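You operate a simulated robot arm through the tools that you are given. There is no shell and no other tool.

Carry out the task below with a simulated two-armed robot. There is one attempt and no reset: what you move stays moved.

Task
Check the torque wrench at the value on the torque card.
Fine: zero the tester first, click the wrench once it is set, then turn the collar back to 2.

The check looks at the end state, three seconds after you hand in, the way a careful person would. Anything else that was tipped, shoved, dropped, spilled or broken makes it a failure.

Robot
Two 6-joint arms with two-finger grippers on one trunk that stands fixed in place. Base frame: the origin is at the foot of the trunk, x ahead of it, y to its left, z up. Units: m, degrees, N and s.
The left shoulder is at [0.03, 0.178, 1.188], the right one opposite. With the tool pointing down near the work surface each hand reaches from about 0.56 to 0.76 m from the base axis, measured 20 degrees to its own side. Payload 2.54 kg a hand.
The tool frame of a hand sits at the grasp point between the pads (the TCP): z along the fingers, y along the line on which they close. The tips reach 0.03 m beyond it. Largest opening 0.116 m; the body of the gripper starts 0.095 m behind the TCP.
Orientation is told as [roll, pitch, yaw] about the base's x, y, z axes, in that order, counted from this pose: with the fingers straight down and closing along the base's y, the tool's x points along the base's -x, its y along +y and its z along -z.

Tools
- The arms move only by the tool drive_tool. It takes "left_moves", "right_moves" or both (then of equal length, played together; a hand with none holds still); each is a list of rows, each an object (a shift or turn left out is 0, a gripper value left out holds the last) with "xyz": the shift along the tool's x, y, z in m, a list of three; "dr": the turn, a rotation vector about the tool's x, y, z in degrees, a list of three; "grip": the gripper command, from -1 (shut) to 1 (fully open), values between in proportion. In form: [{"xyz": [dx, dy, dz], "dr": [ax, ay, az], "grip": grip}, ...]. A call has 1 to 20 rows; each row is the pose to reach, as a shift and turn from the pose commanded when the call began, along the tool's axes at that moment. A row lasts 0.2 s, in which the tool goes at most 0.05 m and 8.6 degrees; a call with a longer step from one row to the next is refused whole, and so is a gripper value outside its range. A pose out of reach is approached as far as the arm can. The call stops where the force on the tool passes 40 N (or 10 N more than at its start, if that is more) or the arm is blocked; 0.2 s more then pass. Each finger travels about 0.153 m/s and halts on what it meets, pressing with about 42 N; the grip force reading is that of the motor and also rises with nothing between the fingers. The clock runs only during rows and for 0.2 s after the last one: add rows that repeat a pose to give the fingers time. It gives the time, the measured TCP pose, the force on the tool (base axes), the opening and the grip force at its end, in the units of the frame above (readings bear some noise), with the torque about the TCP (base axes, N m) and any sound that the robot's microphone picked up, and new pictures: "show" is both (left out), scene, wrist or none (wrist: the cameras of the hands that moved).
- Cameras (640 x 400 px; columns grow to the right, rows downward): "scene" is now at [0.03, 0.0272, 1.9037]; the picture's right is [0.25, -0.97, 0.00], its down [-0.81, -0.21, -0.54] and it looks along [0.53, 0.14, -0.84] (base axes); focal length 317 px, centre (320, 200). "left" rides on the left gripper at [0.069, 0.015, -0.122] in its tool frame; the picture's right is [-0.21, 0.98, 0.00], its down [-0.83, -0.18, -0.53] and it looks along [-0.52, -0.11, 0.85] (tool axes); focal length 251 px, centre (320, 200). "right" rides on the right gripper at [0.069, -0.015, -0.122] in its tool frame; the picture's right is [0.21, 0.98, 0.00], its down [-0.83, 0.18, -0.53] and it looks along [-0.52, 0.11, 0.85] (tool axes); focal length 251 px, centre (320, 200). There is no depth. A picture from a camera that has moved, and an enlarged one, comes with that camera's place and axes in the base frame and with its lens. The place of the scene camera against the robot may be out by one fixed shift of up to 0.018 m in any direction.
- raise_lower(by): slides the trunk up (or, below 0, down) by that many m; the arms and the scene camera ride with it, the base frame stays. It gives what a move gives, with no picture.
- head_to(pan, tilt): turns the head with the scene camera to pan (to the left, within 143 degrees either way) and tilt (down, from -29 to 69), counted from straight ahead of the robot. It gives what a move gives, and a new picture of the scene camera.
- close_up(camera, box): a new picture of the part [left, top, right, bottom] of that camera's present view, enlarged. It takes no simulated time.
- job_done(): hands the job in; it is judged then, once.

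Places have to be worked out from the pictures, the camera data and where the tool is seen. Open the grippers and draw the arms clear of the work before you hand the job in, unless the task says otherwise.

The tools are called after ">>>" as name(argument=value, ...) on one line, values as JSON. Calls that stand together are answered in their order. drive_tool: Moves the arms, as the interface text tells. Its arguments: {"type":"object","properties":{"left_moves":{"type":"array","items":{"type":"object","properties":{"xyz":{"type":"array","items":{"type":"number"}},"dr":{"type":"array","items":{"type":"number"}},"grip":{"type":"number"}}}},"right_moves":{"type":"array","items":{"type":"object","properties":{"xyz":{"type":"array","items":{"type":"number"}},"dr":{"type":"array","items":{"type":"number"}},"grip":{"type":"number"}}}},"show":{"type":"string","enum":["both","scene","wrist","none"]}},"required":[]} The other tools are called the same way: raise_lower (by) slides the trunk up or down; head_to (pan, tilt) turns the head that bears the scene camera; close_up (camera, box) takes an enlarged picture of a part of a camera's view; job_done () hands the job in.

At the start:

```text
t: 0.0
left_position: [0.3648, 0.3292, 1.266]
left_tcp_rot: [0.0, 0.0, 0.0]
left_force: [0.6, -0.4, 0.6]
left_torque: [-0.03, 0.0, 0.0]
left_finger_gap: 0.1159
left_gripper_force: 0.1
right_position: [0.5375, -0.0464, 1.3139]
right_tcp_rot: [0.0, 0.1, 0.0]
right_force: [0.1, 0.2, 0.1]
right_torque: [-0.01, 0.03, 0.02]
right_finger_gap: 0.1159
right_gripper_force: 0.1
trunk travel left (down, up): [-0.4, 0.14]
head pan, tilt: [14.4, 57.1]
```

scene: 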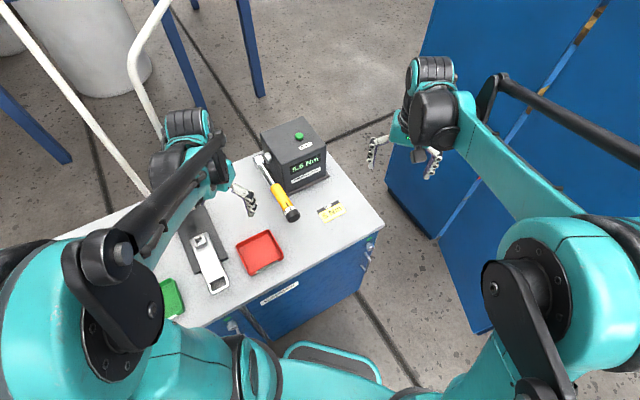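
right: 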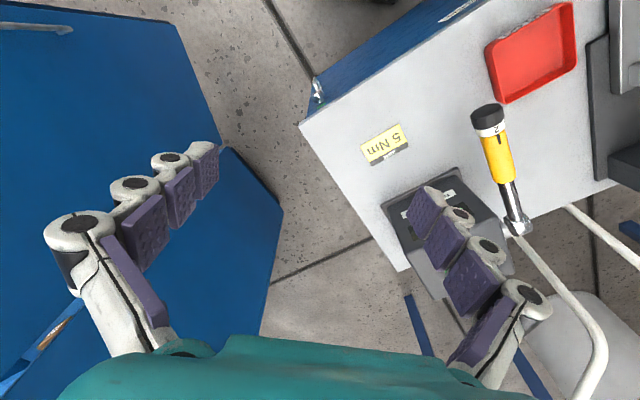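
left: 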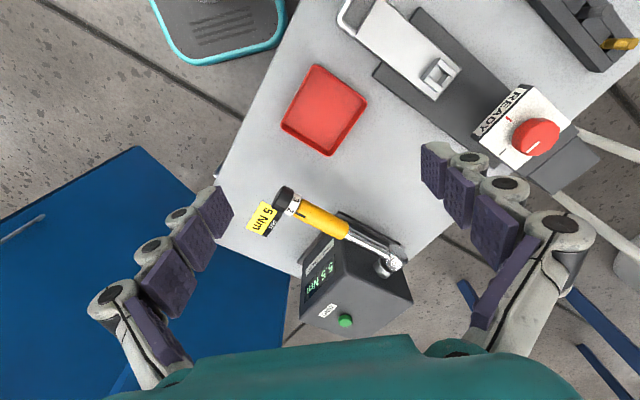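

I'll look closely at the tester, the wrench and the card before I move anything.

>>> close_up(camera="scene", box=[230, 110, 390, 230])

>>> close_up(camera="left", box=[230, 170, 430, 340])

>>> close_up(camera="right", box=[340, 80, 560, 260])

>>> close_up(camera="left", box=[340, 0, 640, 190])

```text
3.33 times, centred on (310, 170) of scene
camera zoom: at [0.03, 0.0272, 1.9037], right [0.25, -0.97, 0.0], down [-0.81, -0.21, -0.54], along [0.53, 0.14, -0.84], focal length 1056 px, centre (353, 300)
```

zoom: 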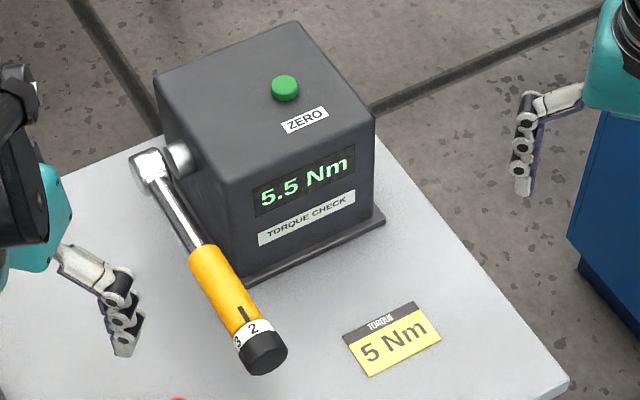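

```text
2.35 times, centred on (330, 255) of left
camera zoom: at [0.2947, 0.3444, 1.3894], right [0.21, 0.98, 0.0], down [0.83, -0.18, 0.53], along [0.52, -0.11, -0.85], focal length 592 px, centre (296, 71)
```

zoom: 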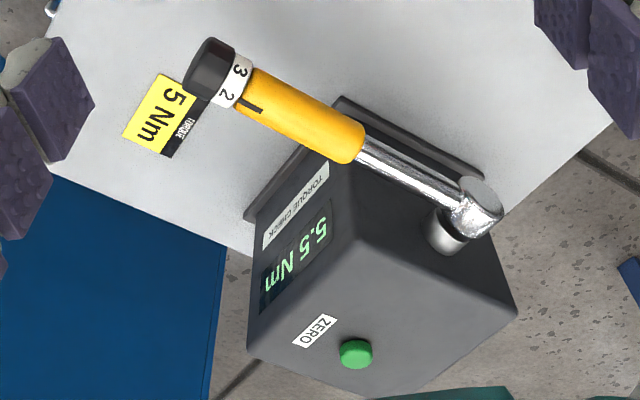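

```text
2.22 times, centred on (450, 170) of right
camera zoom: at [0.47, -0.0615, 1.435], right [-0.21, 0.98, 0.0], down [0.83, 0.18, 0.53], along [0.52, 0.11, -0.85], focal length 559 px, centre (31, 267)
```

zoom: 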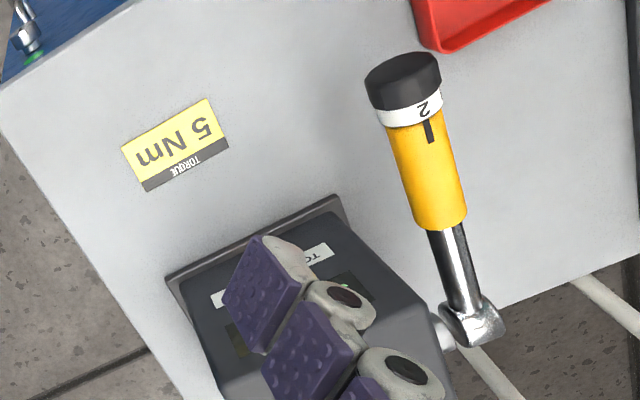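

```text
2.11 times, centred on (490, 95) of left
camera zoom: at [0.2947, 0.3444, 1.3894], right [0.21, 0.98, 0.0], down [0.83, -0.18, 0.53], along [0.52, -0.11, -0.85], focal length 529 px, centre (-38, 421)
```

zoom: 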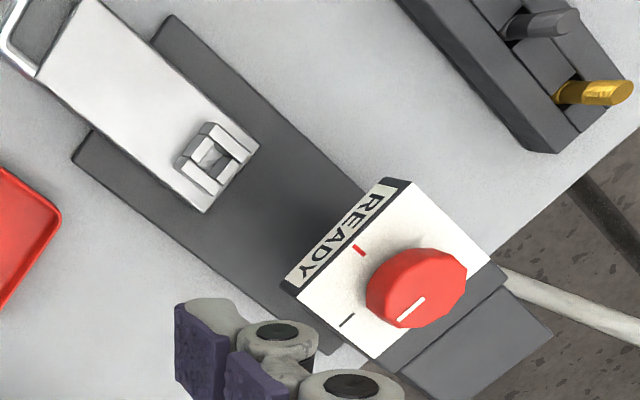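

The card reads 5 Nm, the collar is at 2 and the tester shows 5.5 Nm. I place the knob at about (0.515, 0.234, 1.005), the wrench head at (0.705, 0.423, 1.009) and the ZERO button at (0.81, 0.295, 1.06). I'll shut the left hand, tilt it forward and bring it above and short of the tester for a better look.

>>> drive_tool(left_moves=[{"xyz": [-0.036, -0.004, 0.0], "dr": [0, -5.6, 0], "grip": -1}, {"xyz": [-0.072, -0.008, 0.0], "dr": [0, -11.2, 0], "grip": -1}, {"xyz": [-0.108, -0.012, 0.006], "dr": [0, -16.8, 0], "grip": -1}, {"xyz": [-0.144, -0.016, 0.012], "dr": [0, -22.4, 0], "grip": -1}, {"xyz": [-0.18, -0.02, 0.02], "dr": [0, -28, 0], "grip": -1}, {"xyz": [-0.216, -0.024, 0.03], "dr": [0, -33.6, 0], "grip": -1}, {"xyz": [-0.25, -0.028, 0.038], "dr": [0, -39.4, 0], "grip": -1}, {"xyz": [-0.285, -0.029, 0.046], "dr": [0, -45, 0], "grip": -1}])

```text
t: 1.8
left_position: [0.6498, 0.3015, 1.2173]
left_tcp_rot: [-0.1, -45.0, 0.1]
left_force: [0.1, -0.4, 0.2]
left_torque: [-0.01, 0.03, -0.02]
left_finger_gap: 0.0001
left_gripper_force: 28.6
right_position: [0.5394, -0.0458, 1.3125]
right_tcp_rot: [0.0, 0.1, 0.1]
right_force: [0.8, -0.3, 0.0]
right_torque: [0.0, 0.06, 0.02]
right_finger_gap: 0.1159
right_gripper_force: 0.0
trunk travel left (down, up): [-0.4, 0.14]
head pan, tilt: [14.4, 57.1]
camera scene: at [0.0323, 0.0275, 1.9037], right [0.25, -0.97, 0.0], down [-0.81, -0.21, -0.54], along [0.52, 0.14, -0.84], focal length 317 px, centre (320, 200)
camera left: at [0.5148, 0.3153, 1.256], right [0.15, 0.98, 0.15], down [0.21, -0.18, 0.96], along [0.97, -0.11, -0.23], focal length 251 px, centre (320, 200)
```

scene: 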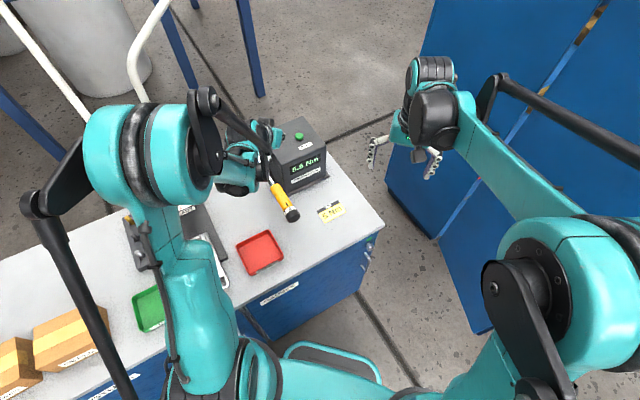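
left: 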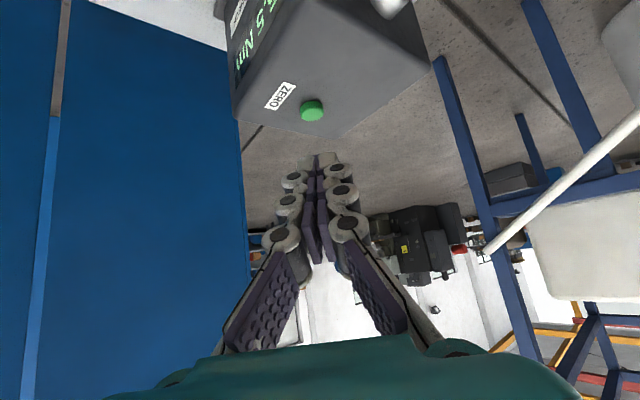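

The button is now in view, and combining the views puts its top at about (0.795, 0.291, 1.07). I'll bring the closed fingertips to a hover a few centimetres above it.

>>> drive_tool(left_moves=[{"xyz": [-0.006, -0.003, 0.036]}, {"xyz": [-0.012, -0.005, 0.072]}, {"xyz": [-0.018, -0.008, 0.108]}, {"xyz": [-0.0247, -0.01, 0.1435]}, {"xyz": [-0.0247, -0.01, 0.1435]}])

>>> close_up(camera="left", box=[220, 20, 420, 220])

>>> close_up(camera="scene", box=[230, 90, 350, 190])

>>> close_up(camera="right", box=[340, 80, 560, 260])

```text
t: 3.0
left_position: [0.7668, 0.2919, 1.1365]
left_tcp_rot: [0.0, -45.1, -0.1]
left_force: [-0.3, -0.8, 0.4]
left_torque: [0.0, -0.04, -0.01]
left_finger_gap: 0.0
left_gripper_force: 28.6
right_position: [0.5367, -0.0462, 1.3131]
right_tcp_rot: [0.0, -0.1, 0.0]
right_force: [-1.0, -0.7, 0.7]
right_torque: [0.02, -0.04, -0.01]
right_finger_gap: 0.1158
right_gripper_force: 0.0
trunk travel left (down, up): [-0.4, 0.14]
head pan, tilt: [14.4, 57.1]
camera scene: at [0.0281, 0.0269, 1.9038], right [0.25, -0.97, 0.0], down [-0.81, -0.21, -0.54], along [0.53, 0.14, -0.84], focal length 317 px, centre (320, 200)
camera left: at [0.6308, 0.3058, 1.1746], right [0.15, 0.98, 0.15], down [0.21, -0.18, 0.96], along [0.97, -0.11, -0.23], focal length 251 px, centre (320, 200)
```

scene: 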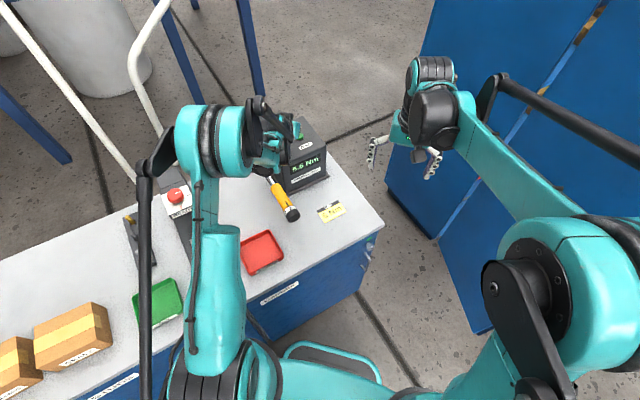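
left: 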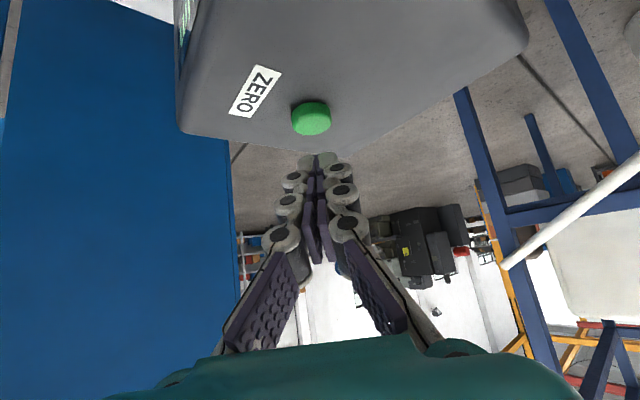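

```text
2.00 times, centred on (320, 120) of left
camera zoom: at [0.6308, 0.3058, 1.1746], right [0.15, 0.98, 0.15], down [0.21, -0.18, 0.96], along [0.97, -0.11, -0.23], focal length 503 px, centre (320, 360)
```

zoom: 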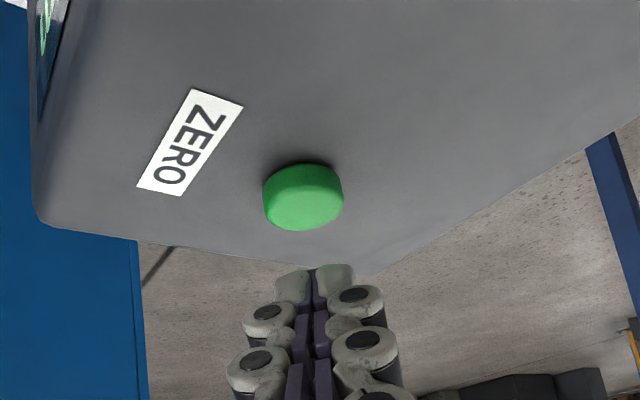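

```text
4.00 times, centred on (290, 140) of scene
camera zoom: at [0.0281, 0.0269, 1.9038], right [0.25, -0.97, 0.0], down [-0.81, -0.21, -0.54], along [0.53, 0.14, -0.84], focal length 1267 px, centre (440, 440)
```

zoom: 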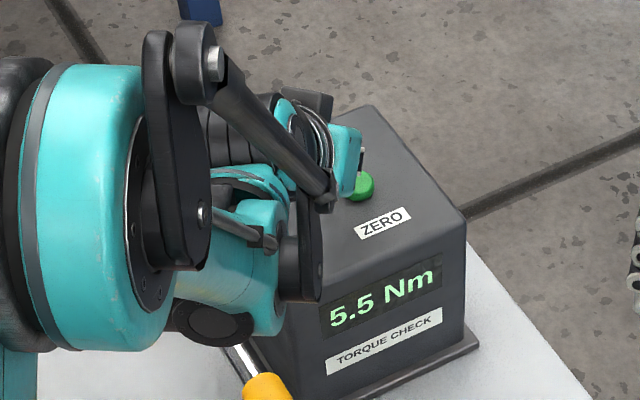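

```text
2.22 times, centred on (450, 170) of right
camera zoom: at [0.4686, -0.0618, 1.4356], right [-0.21, 0.98, 0.0], down [0.83, 0.18, 0.53], along [0.52, 0.11, -0.85], focal length 559 px, centre (31, 267)
```

zoom: 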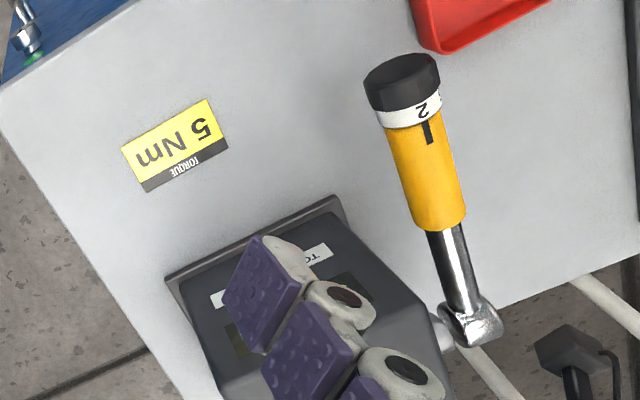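

The apparent button width puts it at about (0.80, 0.289, 1.07), and the fingertips are about 4 cm above and slightly short of it. I'll move over it and come down gently, watching the force.

>>> drive_tool(left_moves=[{"xyz": [-0.0085, -0.002, 0.017]}, {"xyz": [0.0015, -0.002, 0.027]}, {"xyz": [0.005, -0.002, 0.0304]}, {"xyz": [0.0085, -0.002, 0.0339]}, {"xyz": [0.0106, -0.002, 0.0361]}])

>>> close_up(camera="left", box=[220, 20, 420, 220])

>>> close_up(camera="scene", box=[230, 90, 350, 190])

```text
t: 4.2
left_position: [0.7859, 0.2898, 1.1038]
left_tcp_rot: [0.1, -45.0, 0.0]
left_force: [0.1, -0.2, 1.7]
left_torque: [0.02, 0.03, -0.02]
left_finger_gap: 0.0059
left_gripper_force: 28.6
right_position: [0.5386, -0.0461, 1.3134]
right_tcp_rot: [-0.1, -0.1, 0.1]
right_force: [0.3, 0.6, 0.1]
right_torque: [0.0, -0.03, 0.0]
right_finger_gap: 0.1161
right_gripper_force: 0.2
trunk travel left (down, up): [-0.4, 0.14]
head pan, tilt: [14.4, 57.1]
camera scene: at [0.0298, 0.0272, 1.9038], right [0.25, -0.97, 0.0], down [-0.81, -0.21, -0.54], along [0.53, 0.14, -0.84], focal length 317 px, centre (320, 200)
camera left: at [0.6502, 0.3037, 1.1419], right [0.15, 0.98, 0.15], down [0.21, -0.18, 0.96], along [0.97, -0.11, -0.23], focal length 251 px, centre (320, 200)
```

scene: 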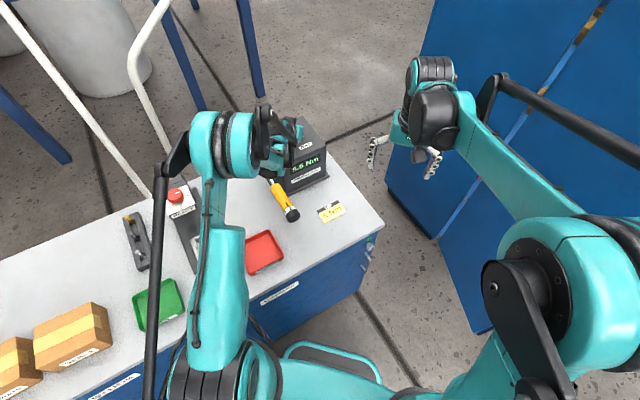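
left: 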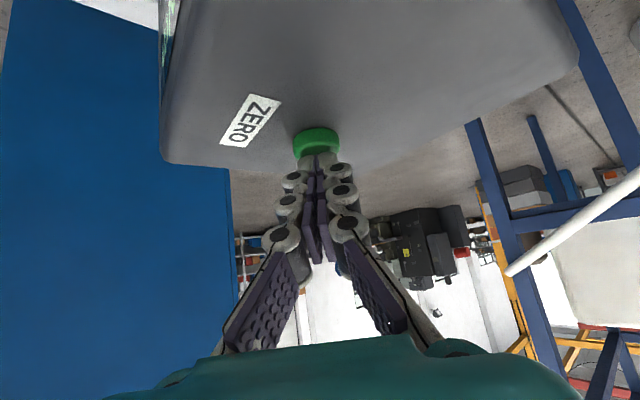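

```text
2.00 times, centred on (320, 120) of left
camera zoom: at [0.6502, 0.3037, 1.1419], right [0.15, 0.98, 0.15], down [0.21, -0.18, 0.96], along [0.97, -0.11, -0.23], focal length 503 px, centre (320, 360)
```

zoom: 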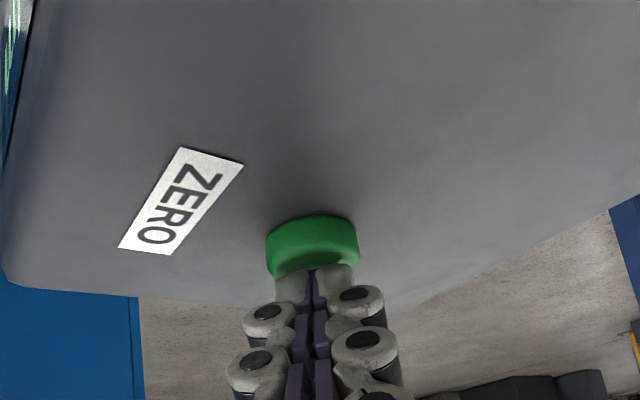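

```text
4.00 times, centred on (290, 140) of scene
camera zoom: at [0.0298, 0.0272, 1.9038], right [0.25, -0.97, 0.0], down [-0.81, -0.21, -0.54], along [0.53, 0.14, -0.84], focal length 1267 px, centre (440, 440)
```

zoom: 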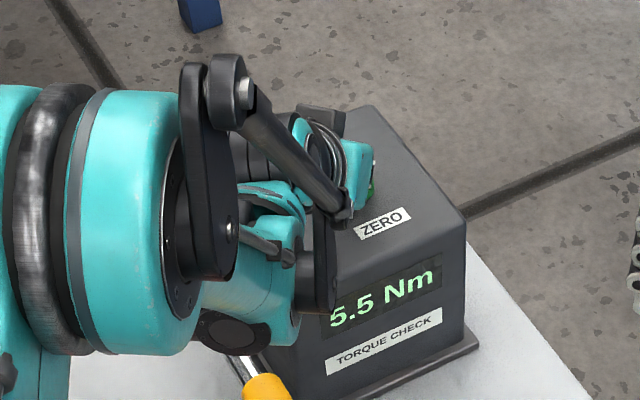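

The tips have just touched the button: the force is 1.7 N and the display still reads 5.5. I'll press down a few more millimetres.

>>> drive_tool(left_moves=[{"xyz": [0.0014, 0, 0.0014]}, {"xyz": [0.0028, 0, 0.0028]}, {"xyz": [0.0042, 0, 0.0042]}, {"xyz": [0.0042, 0, 0.0042]}])

>>> close_up(camera="scene", box=[230, 90, 350, 190])

```text
t: 5.2
left_position: [0.7859, 0.2889, 1.1]
left_tcp_rot: [0.0, -45.1, 0.0]
left_force: [4.2, 1.4, 14.2]
left_torque: [0.07, -0.25, 0.05]
left_finger_gap: 0.0058
left_gripper_force: 28.6
right_position: [0.5377, -0.0463, 1.3139]
right_tcp_rot: [0.1, 0.0, -0.1]
right_force: [0.9, 0.5, 0.1]
right_torque: [0.0, 0.0, -0.01]
right_finger_gap: 0.1159
right_gripper_force: 0.0
trunk travel left (down, up): [-0.4, 0.14]
head pan, tilt: [14.4, 57.1]
heard: click
camera scene: at [0.0288, 0.0268, 1.9039], right [0.25, -0.97, 0.0], down [-0.81, -0.21, -0.54], along [0.53, 0.14, -0.84], focal length 317 px, centre (320, 200)
camera left: at [0.6495, 0.3034, 1.1374], right [0.15, 0.98, 0.15], down [0.2, -0.18, 0.96], along [0.97, -0.11, -0.23], focal length 251 px, centre (320, 200)
```

scene: 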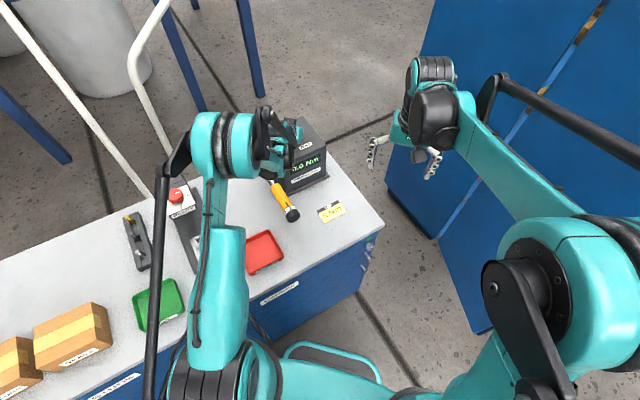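
left: 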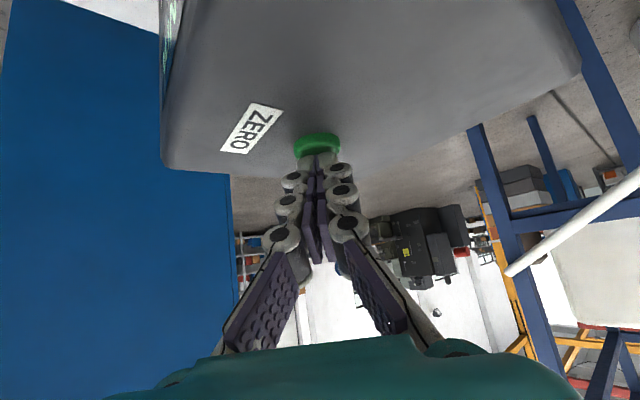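

```text
4.00 times, centred on (290, 140) of scene
camera zoom: at [0.0288, 0.0268, 1.9039], right [0.25, -0.97, 0.0], down [-0.81, -0.21, -0.54], along [0.53, 0.14, -0.84], focal length 1267 px, centre (440, 440)
```

zoom: 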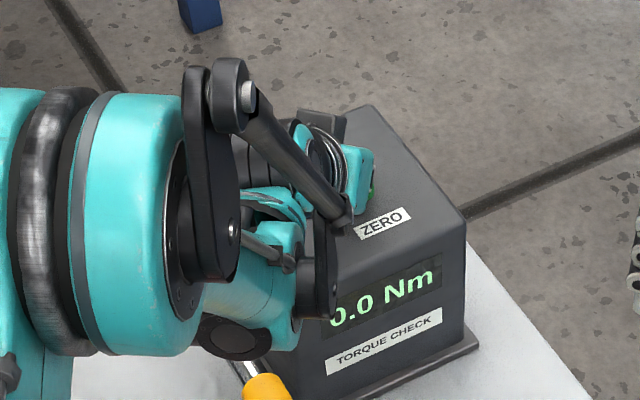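

The display reads 0.0 Nm, so the zero took. I'll lift off and bring the left hand back to where it started.

>>> drive_tool(left_moves=[{"xyz": [-0.02, 0, -0.02]}, {"xyz": [-0.0566, 0, -0.0566]}, {"xyz": [-0.033, 0.004, -0.0926], "dr": [0, 4.5, 0]}, {"xyz": [-0.0095, 0.008, -0.1287], "dr": [0, 9, 0]}, {"xyz": [0.0141, 0.012, -0.1647], "dr": [0, 13.5, 0]}, {"xyz": [0.0376, 0.016, -0.2008], "dr": [0, 18, 0]}, {"xyz": [0.0612, 0.02, -0.2368], "dr": [0, 22.5, 0]}, {"xyz": [0.0847, 0.024, -0.2729], "dr": [0, 27, 0]}, {"xyz": [0.1083, 0.028, -0.3089], "dr": [0, 31.5, 0]}, {"xyz": [0.1318, 0.032, -0.345], "dr": [0, 36, 0]}, {"xyz": [0.1554, 0.036, -0.381], "dr": [0, 40.5, 0]}, {"xyz": [0.179, 0.04, -0.417], "dr": [0, 45, 0]}])

>>> close_up(camera="scene", box=[250, 110, 350, 230])

>>> close_up(camera="left", box=[250, 170, 370, 270])

```text
refused: row 2 steps farther than a row can; nothing moved
```

```text
3.33 times, centred on (300, 170) of scene
camera zoom: at [0.0288, 0.0268, 1.9039], right [0.25, -0.97, 0.0], down [-0.81, -0.21, -0.54], along [0.53, 0.14, -0.84], focal length 1056 px, centre (387, 300)
```

zoom: 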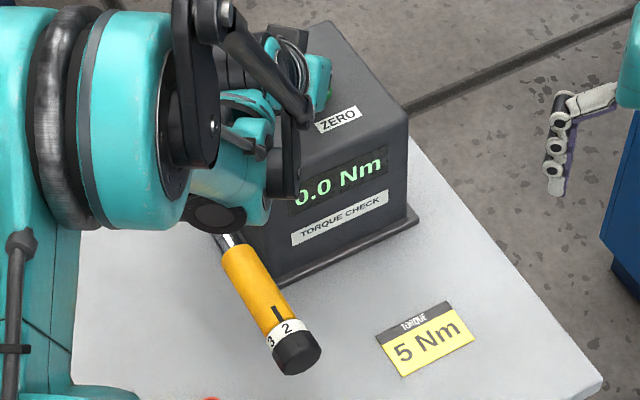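

```text
4.00 times, centred on (310, 220) of left
camera zoom: at [0.6495, 0.3034, 1.1374], right [0.15, 0.98, 0.15], down [0.2, -0.18, 0.96], along [0.97, -0.11, -0.23], focal length 1006 px, centre (360, 120)
```

zoom: 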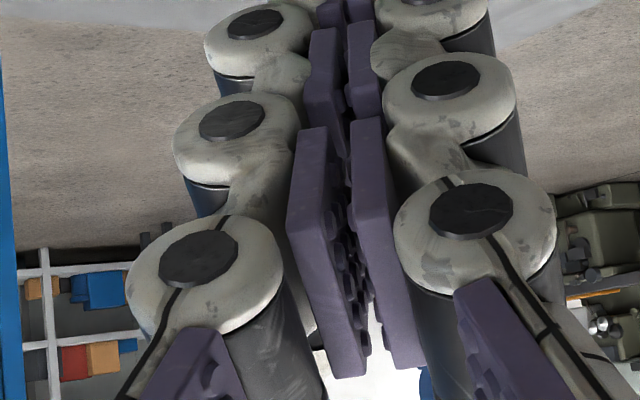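

The first lift step was slightly too long, so nothing moved. I'll resend it with even steps.

>>> drive_tool(left_moves=[{"xyz": [-0.028, 0, -0.028]}, {"xyz": [-0.0566, 0, -0.0566]}, {"xyz": [-0.033, 0.004, -0.0926], "dr": [0, 4.5, 0]}, {"xyz": [-0.0095, 0.008, -0.1287], "dr": [0, 9, 0]}, {"xyz": [0.0141, 0.012, -0.1647], "dr": [0, 13.5, 0]}, {"xyz": [0.0376, 0.016, -0.2008], "dr": [0, 18, 0]}, {"xyz": [0.0612, 0.02, -0.2368], "dr": [0, 22.5, 0]}, {"xyz": [0.0847, 0.024, -0.2729], "dr": [0, 27, 0]}, {"xyz": [0.1083, 0.028, -0.3089], "dr": [0, 31.5, 0]}, {"xyz": [0.1318, 0.032, -0.345], "dr": [0, 36, 0]}, {"xyz": [0.1554, 0.036, -0.381], "dr": [0, 40.5, 0]}, {"xyz": [0.179, 0.04, -0.417], "dr": [0, 45, 0]}])

>>> close_up(camera="scene", box=[250, 110, 350, 230])

>>> close_up(camera="left", box=[250, 170, 370, 270])

```text
t: 7.8
left_position: [0.3647, 0.3254, 1.2657]
left_tcp_rot: [0.0, 0.0, 0.0]
left_force: [0.4, -0.2, 0.1]
left_torque: [0.01, -0.04, 0.02]
left_finger_gap: 0.0
left_gripper_force: 29.3
right_position: [0.5374, -0.0459, 1.3144]
right_tcp_rot: [0.0, -0.2, 0.0]
right_force: [-0.2, 0.7, -0.5]
right_torque: [0.0, -0.03, 0.0]
right_finger_gap: 0.1164
right_gripper_force: 0.0
trunk travel left (down, up): [-0.4, 0.14]
head pan, tilt: [14.4, 57.1]
camera scene: at [0.028, 0.0269, 1.9038], right [0.25, -0.97, 0.0], down [-0.81, -0.21, -0.54], along [0.53, 0.14, -0.84], focal length 317 px, centre (320, 200)
camera left: at [0.2943, 0.3408, 1.3888], right [0.21, 0.98, 0.0], down [0.83, -0.18, 0.53], along [0.52, -0.11, -0.85], focal length 251 px, centre (320, 200)
```

scene: 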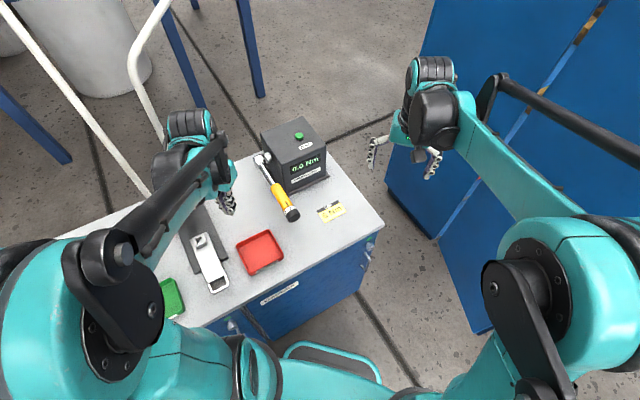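
left: 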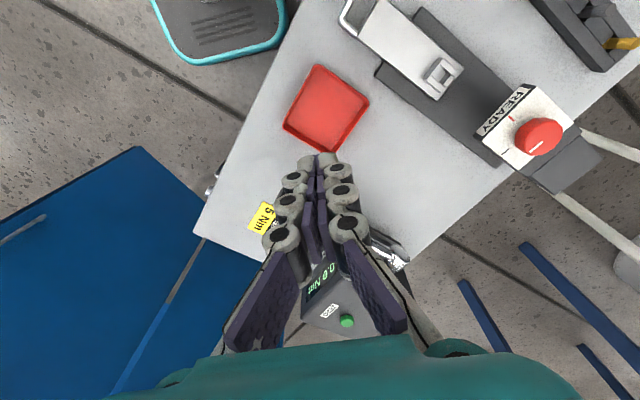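

```text
3.33 times, centred on (300, 170) of scene
camera zoom: at [0.028, 0.0269, 1.9038], right [0.25, -0.97, 0.0], down [-0.81, -0.21, -0.54], along [0.53, 0.14, -0.84], focal length 1056 px, centre (387, 300)
```

zoom: 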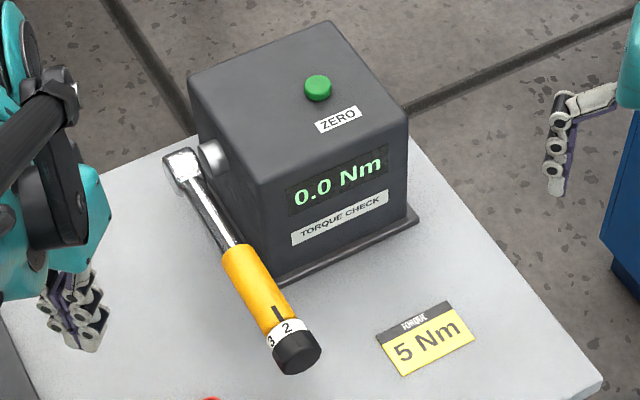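

```text
4.00 times, centred on (310, 220) of left
camera zoom: at [0.2943, 0.3408, 1.3888], right [0.21, 0.98, 0.0], down [0.83, -0.18, 0.53], along [0.52, -0.11, -0.85], focal length 1006 px, centre (360, 120)
```

zoom: 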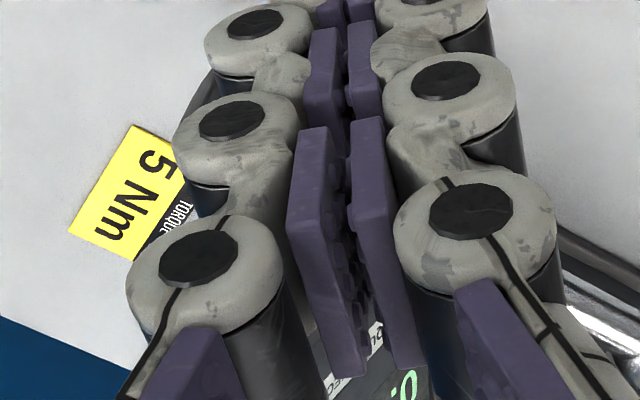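

The button press is done and the tester reads zero. Next I'll bring the right hand round so its fingers point along the wrench axis (yaw 45°, horizontal), high and behind the knob. The left hand moves aside and opens, so its camera can see the collar.

>>> drive_tool(right_moves=[{"xyz": [0.0098, 0.0155, 0.0137], "dr": [-2.93, -7.08, -2.93]}, {"xyz": [0.0196, 0.031, 0.0273], "dr": [-5.87, -14.15, -5.87]}, {"xyz": [0.0294, 0.0465, 0.041], "dr": [-8.8, -21.2, -8.8]}, {"xyz": [0.0392, 0.062, 0.0547], "dr": [-11.7, -28.3, -11.7]}, {"xyz": [0.049, 0.0775, 0.0683], "dr": [-14.7, -35.4, -14.7]}, {"xyz": [0.0588, 0.093, 0.082], "dr": [-17.6, -42.5, -17.6]}, {"xyz": [0.0685, 0.1085, 0.0957], "dr": [-20.5, -49.5, -20.5]}, {"xyz": [0.0783, 0.124, 0.1093], "dr": [-23.5, -56.6, -23.5]}, {"xyz": [0.0881, 0.1395, 0.123], "dr": [-26.4, -63.7, -26.4]}, {"xyz": [0.098, 0.155, 0.1367], "dr": [-29.3, -70.8, -29.3]}, {"xyz": [0.1077, 0.1705, 0.1503], "dr": [-32.3, -77.8, -32.3]}, {"xyz": [0.1175, 0.186, 0.164], "dr": [-35.2, -84.9, -35.2]}, {"xyz": [0.1175, 0.186, 0.164], "dr": [-35.2, -84.9, -35.2]}], left_moves=[{"xyz": [0, 0.02, -0.012], "grip": 1}, {"xyz": [0, 0.04, -0.025], "grip": 1}, {"xyz": [0, 0.06, -0.038], "grip": 1}, {"xyz": [0, 0.08, -0.05], "grip": 1}, {"xyz": [0, 0.08, -0.05], "grip": 1}, {"xyz": [0, 0.08, -0.05], "grip": 1}, {"xyz": [0, 0.08, -0.05], "grip": 1}, {"xyz": [0, 0.08, -0.05], "grip": 1}, {"xyz": [0, 0.08, -0.05], "grip": 1}, {"xyz": [0, 0.08, -0.05], "grip": 1}, {"xyz": [0, 0.08, -0.05], "grip": 1}, {"xyz": [0, 0.08, -0.05], "grip": 1}, {"xyz": [0, 0.08, -0.05], "grip": 1}])

```text
t: 10.6
left_position: [0.3665, 0.408, 1.3156]
left_tcp_rot: [0.1, 0.0, 0.0]
left_force: [-0.1, 0.2, -0.2]
left_torque: [0.02, 0.0, 0.02]
left_finger_gap: 0.116
left_gripper_force: 0.1
right_position: [0.4973, 0.1834, 1.3424]
right_tcp_rot: [6.9, -89.9, 38.4]
right_force: [-0.1, -0.1, 0.5]
right_torque: [-0.02, -0.02, 0.02]
right_finger_gap: 0.1162
right_gripper_force: 0.0
right hand out of reach, approached as far as the arm can: row 8, 9, 10, 11, 12, 13
trunk travel left (down, up): [-0.4, 0.14]
head pan, tilt: [14.4, 57.1]
camera scene: at [0.0299, 0.0268, 1.9037], right [0.25, -0.97, 0.0], down [-0.81, -0.21, -0.54], along [0.53, 0.14, -0.84], focal length 317 px, centre (320, 200)
camera right: at [0.4215, 0.0852, 1.2732], right [-0.69, 0.69, -0.21], down [-0.5, -0.25, 0.83], along [0.52, 0.68, 0.52], focal length 251 px, centre (320, 200)
camera left: at [0.2958, 0.4224, 1.439], right [0.21, 0.98, 0.0], down [0.83, -0.18, 0.53], along [0.52, -0.11, -0.85], focal length 251 px, centre (320, 200)
```

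scene: 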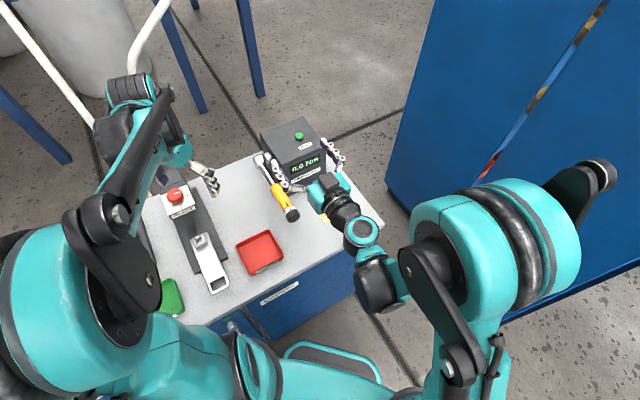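
right: 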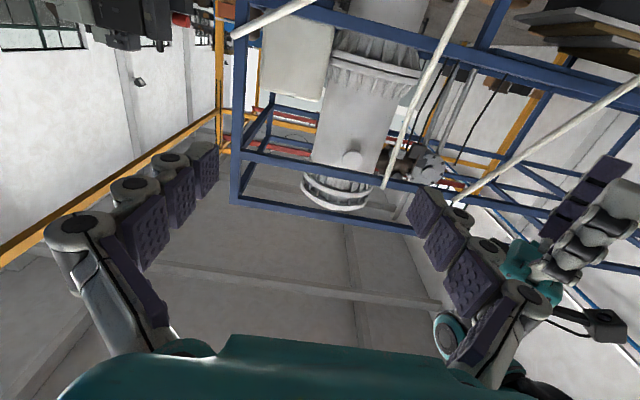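
left: 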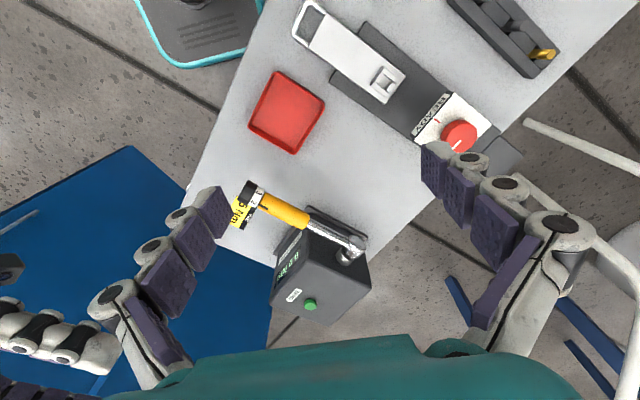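

The fingers now point along the wrench axis, but the folded arm can't come in close enough at this trunk height. Raising the trunk lengthens the distance from shoulder to wrist, so I'll slide it up.

>>> raise_lower(by=0.13)

```text
t: 12.2
left_position: [0.3655, 0.408, 1.4455]
left_tcp_rot: [0.0, 0.0, 0.1]
left_force: [0.2, 0.7, -0.1]
left_torque: [0.0, -0.03, -0.06]
left_finger_gap: 0.116
left_gripper_force: 0.0
right_position: [0.4963, 0.1828, 1.4719]
right_tcp_rot: [4.2, -89.9, 40.9]
right_force: [0.5, -0.1, -0.1]
right_torque: [0.03, -0.01, 0.0]
right_finger_gap: 0.1159
right_gripper_force: 0.0
trunk travel left (down, up): [-0.53, 0.01]
head pan, tilt: [14.4, 57.1]
```

The right hand is now at z = 1.47. I'll carry it out to the right of the wrench, over clear table, and bring it down there.

>>> drive_tool(right_moves=[{"xyz": [0.024, -0.032, -0.003]}, {"xyz": [0.048, -0.064, -0.006]}, {"xyz": [0.072, -0.096, -0.009]}, {"xyz": [0.096, -0.128, -0.012]}, {"xyz": [0.12, -0.16, -0.014]}, {"xyz": [0.165, -0.16, -0.014]}, {"xyz": [0.21, -0.16, -0.014]}, {"xyz": [0.255, -0.16, -0.014]}, {"xyz": [0.3, -0.16, -0.014]}, {"xyz": [0.34, -0.16, -0.014]}, {"xyz": [0.34, -0.16, -0.014]}])

```text
t: 14.6
left_position: [0.3655, 0.4075, 1.4455]
left_tcp_rot: [0.0, 0.0, 0.0]
left_force: [0.0, -0.8, -0.5]
left_torque: [0.01, -0.01, -0.01]
left_finger_gap: 0.1159
left_gripper_force: 0.0
right_position: [0.7223, 0.0719, 1.2019]
right_tcp_rot: [3.8, -89.8, 41.2]
right_force: [-0.1, -1.1, 0.1]
right_torque: [0.01, -0.02, 0.01]
right_finger_gap: 0.1163
right_gripper_force: 0.0
right hand out of reach, approached as far as the arm can: row 1, 2, 3, 4, 5, 6, 7, 8, 9, 10, 11
trunk travel left (down, up): [-0.53, 0.01]
head pan, tilt: [14.4, 57.1]
camera scene: at [0.0304, 0.0274, 2.0337], right [0.25, -0.97, 0.0], down [-0.81, -0.21, -0.54], along [0.53, 0.14, -0.84], focal length 317 px, centre (320, 200)
camera right: at [0.6494, -0.0259, 1.1332], right [-0.69, 0.69, -0.21], down [-0.5, -0.25, 0.83], along [0.52, 0.68, 0.52], focal length 251 px, centre (320, 200)
```

scene: 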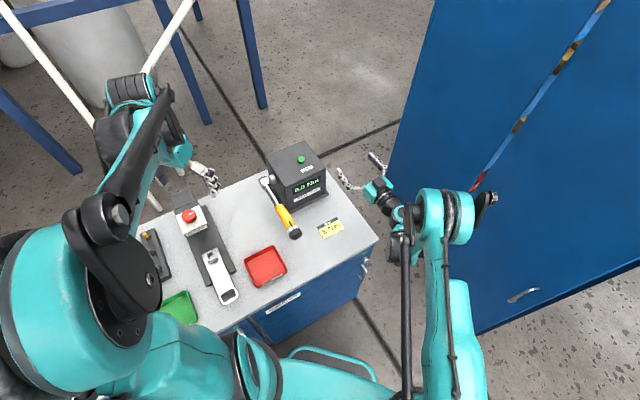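
right: 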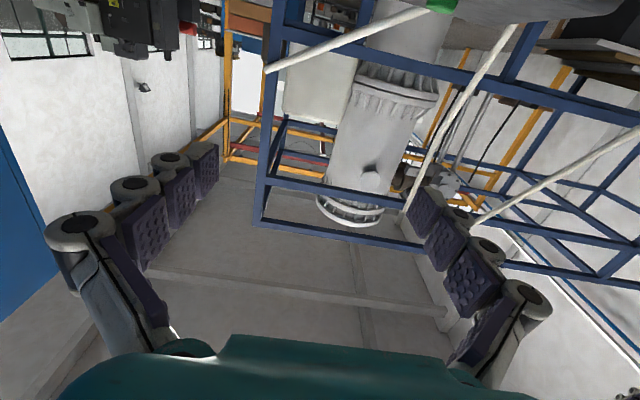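

A horizontal tool isn't reachable here; the wrist limit pushes the arm outward. Instead I'll grip the knob from above with the tool down at yaw 45° and tilt it about the wrench axis. First I'll make a small rotation upward to see how commands apply after the clamping.

>>> drive_tool(right_moves=[{"xyz": [-0.01, 0, 0], "dr": [0, 8, 0]}, {"xyz": [-0.02, 0, 0], "dr": [0, 16, 0]}, {"xyz": [-0.03, 0, 0], "dr": [0, 24, 0]}, {"xyz": [-0.03, 0, 0], "dr": [0, 24, 0]}], show="none")

```text
t: 15.6
left_position: [0.366, 0.4072, 1.4465]
left_tcp_rot: [0.1, 0.0, 0.0]
left_force: [0.3, 0.2, 0.2]
left_torque: [0.05, -0.04, 0.04]
left_finger_gap: 0.116
left_gripper_force: 0.0
right_position: [0.7223, 0.0708, 1.2312]
right_tcp_rot: [0.0, -65.8, 45.1]
right_force: [0.0, -0.7, 0.2]
right_torque: [-0.02, 0.02, 0.02]
right_finger_gap: 0.1161
right_gripper_force: 0.1
trunk travel left (down, up): [-0.53, 0.01]
head pan, tilt: [14.4, 57.1]
```

Commands apply from the achieved pose, which is what I need. Now I'll finish turning the tool downward and move it to a hover above the knob.

>>> drive_tool(right_moves=[{"xyz": [0.0, 0.0328, -0.0007], "dr": [0, 8.2, 0]}, {"xyz": [0.01, 0.0656, -0.0014], "dr": [0, 16.4, 0]}, {"xyz": [0.02, 0.0984, -0.002], "dr": [0, 24.7, 0]}, {"xyz": [0.03, 0.1312, -0.0027], "dr": [0, 33, 0]}, {"xyz": [0.04, 0.164, -0.0034], "dr": [0, 41.2, 0]}, {"xyz": [0.055, 0.1967, -0.004], "dr": [0, 49.5, 0]}, {"xyz": [0.068, 0.2295, -0.0047], "dr": [0, 57.7, 0]}, {"xyz": [0.0802, 0.2623, -0.0054], "dr": [0, 66, 0]}, {"xyz": [0.0802, 0.2623, -0.0054], "dr": [0, 66, 0]}])

>>> close_up(camera="right", box=[220, 80, 420, 205])

>>> close_up(camera="scene", box=[230, 130, 350, 250])

>>> close_up(camera="left", box=[200, 130, 400, 280])

```text
t: 17.6
left_position: [0.3663, 0.4066, 1.4464]
left_tcp_rot: [0.0, 0.0, 0.0]
left_force: [0.2, 0.6, -0.1]
left_torque: [-0.01, 0.0, -0.01]
left_finger_gap: 0.1157
left_gripper_force: 0.0
right_position: [0.5084, 0.2305, 1.1569]
right_tcp_rot: [0.0, 0.2, 45.0]
right_force: [-0.3, 0.4, -0.1]
right_torque: [0.01, 0.0, 0.02]
right_finger_gap: 0.116
right_gripper_force: 0.0
trunk travel left (down, up): [-0.53, 0.01]
head pan, tilt: [14.4, 57.1]
camera scene: at [0.0302, 0.026, 2.0337], right [0.25, -0.97, 0.0], down [-0.81, -0.21, -0.54], along [0.53, 0.14, -0.84], focal length 317 px, centre (320, 200)
camera right: at [0.4714, 0.1713, 1.279], right [-0.84, 0.54, 0.0], down [0.46, 0.71, 0.53], along [0.29, 0.45, -0.85], focal length 251 px, centre (320, 200)
```

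scene: 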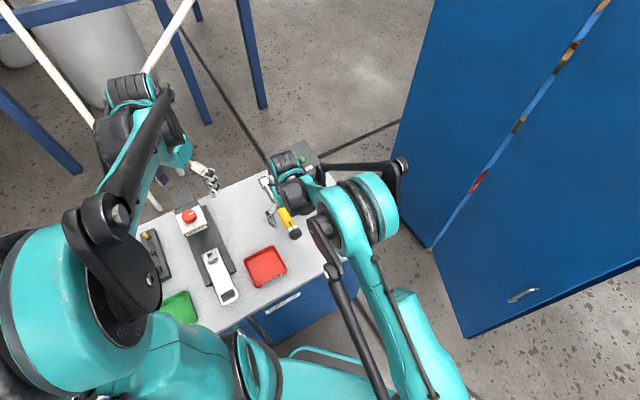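
right: 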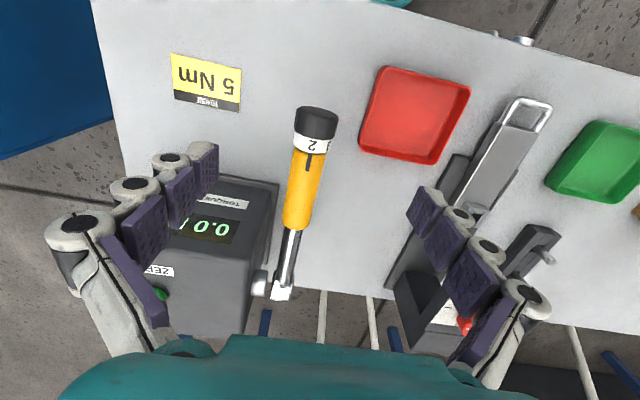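

```text
3.20 times, centred on (320, 142) of right
camera zoom: at [0.4714, 0.1713, 1.279], right [-0.84, 0.54, 0.0], down [0.46, 0.71, 0.53], along [0.29, 0.45, -0.85], focal length 805 px, centre (320, 384)
```

zoom: 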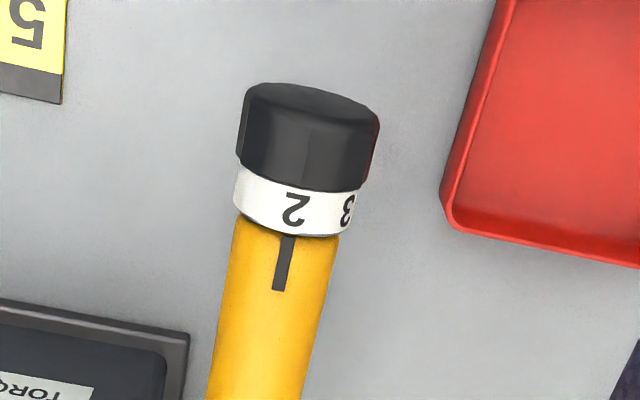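

```text
3.33 times, centred on (290, 190) of scene
camera zoom: at [0.0302, 0.026, 2.0337], right [0.25, -0.97, 0.0], down [-0.81, -0.21, -0.54], along [0.53, 0.14, -0.84], focal length 1056 px, centre (420, 233)
```

zoom: 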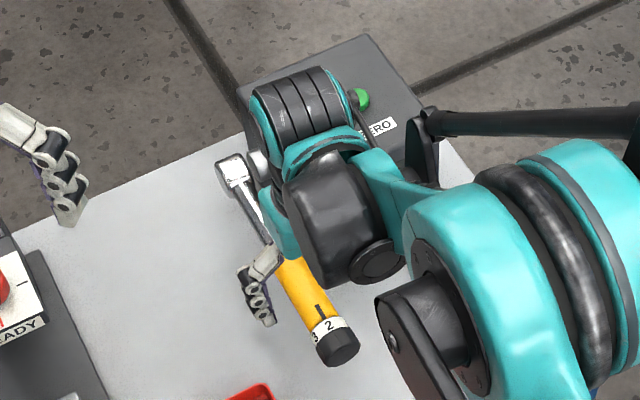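

```text
2.67 times, centred on (300, 205) of left
camera zoom: at [0.296, 0.4218, 1.5692], right [0.21, 0.98, 0.0], down [0.83, -0.18, 0.53], along [0.52, -0.11, -0.85], focal length 670 px, centre (373, 187)
```

zoom: 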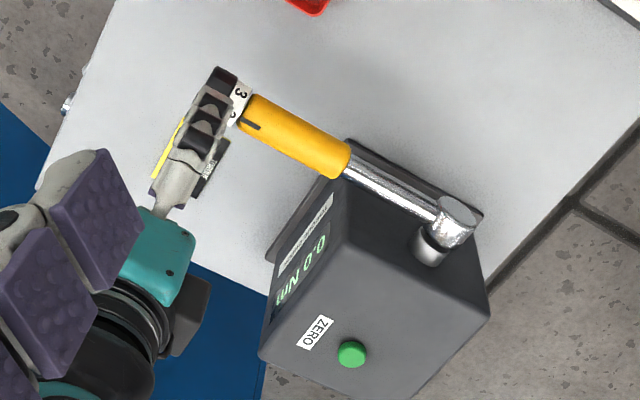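

The right camera gives a clear view: the cap is about 45 mm across, its centre is within 4 mm of directly below the TCP, and the collar reads 2 with 3 to its left. I'll come straight down with the fingers open around the cap.

>>> drive_tool(right_moves=[{"xyz": [0.0035, -0.004, 0.03]}, {"xyz": [0.0035, -0.004, 0.06]}, {"xyz": [0.0035, -0.004, 0.09]}, {"xyz": [0.0035, -0.004, 0.12]}, {"xyz": [0.0035, -0.004, 0.151]}, {"xyz": [0.0035, -0.004, 0.151]}])

>>> close_up(camera="right", box=[220, 100, 420, 225])

>>> close_up(camera="left", box=[200, 130, 400, 280])

>>> close_up(camera="scene", box=[250, 160, 350, 260])

```text
t: 19.0
left_position: [0.3649, 0.4089, 1.4456]
left_tcp_rot: [0.0, 0.0, 0.0]
left_force: [-0.3, 0.2, -0.5]
left_torque: [0.0, -0.02, 0.02]
left_finger_gap: 0.1161
left_gripper_force: 0.1
right_position: [0.5105, 0.2254, 1.0091]
right_tcp_rot: [0.0, 0.1, 45.1]
right_force: [0.4, 0.0, 0.1]
right_torque: [0.01, 0.01, 0.0]
right_finger_gap: 0.1159
right_gripper_force: 0.0
trunk travel left (down, up): [-0.53, 0.01]
head pan, tilt: [14.4, 57.1]
camera scene: at [0.0296, 0.0274, 2.0338], right [0.25, -0.97, 0.0], down [-0.81, -0.21, -0.54], along [0.53, 0.14, -0.84], focal length 317 px, centre (320, 200)
camera right: at [0.4728, 0.165, 1.1301], right [-0.84, 0.54, 0.0], down [0.46, 0.71, 0.53], along [0.29, 0.45, -0.85], focal length 251 px, centre (320, 200)
```

scene: 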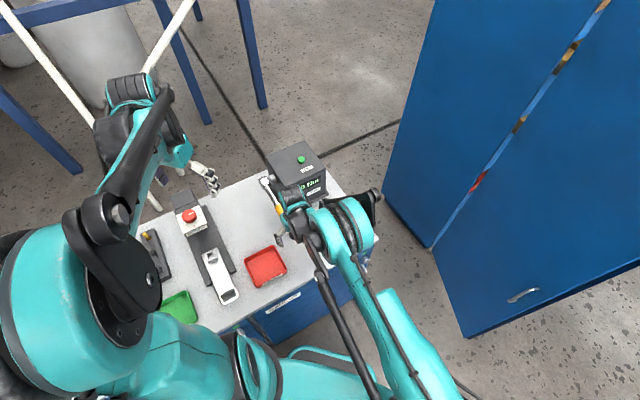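
right: 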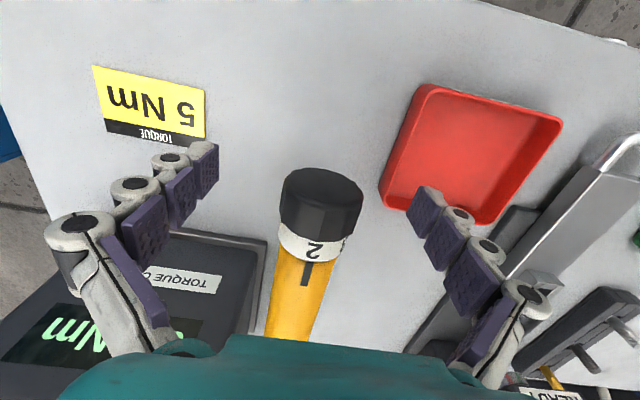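

```text
3.20 times, centred on (320, 162) of right
camera zoom: at [0.4728, 0.165, 1.1301], right [-0.84, 0.54, 0.0], down [0.46, 0.71, 0.53], along [0.29, 0.45, -0.85], focal length 805 px, centre (320, 320)
```

zoom: 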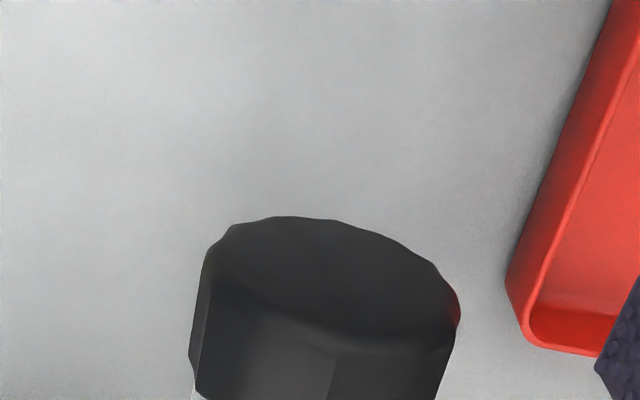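

```text
2.67 times, centred on (300, 205) of left
camera zoom: at [0.2955, 0.4228, 1.569], right [0.21, 0.98, 0.0], down [0.83, -0.18, 0.53], along [0.52, -0.11, -0.85], focal length 670 px, centre (373, 187)
```

zoom: 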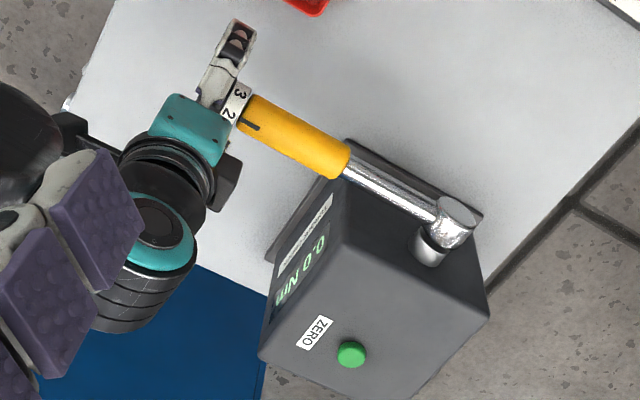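

```text
4.00 times, centred on (300, 210) of scene
camera zoom: at [0.0296, 0.0274, 2.0338], right [0.25, -0.97, 0.0], down [-0.81, -0.21, -0.54], along [0.53, 0.14, -0.84], focal length 1267 px, centre (400, 160)
```

zoom: 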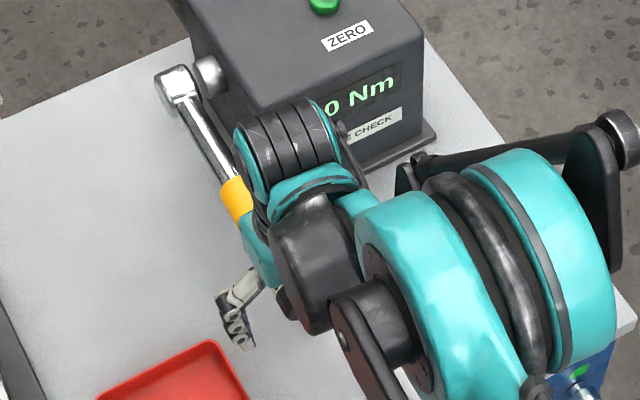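

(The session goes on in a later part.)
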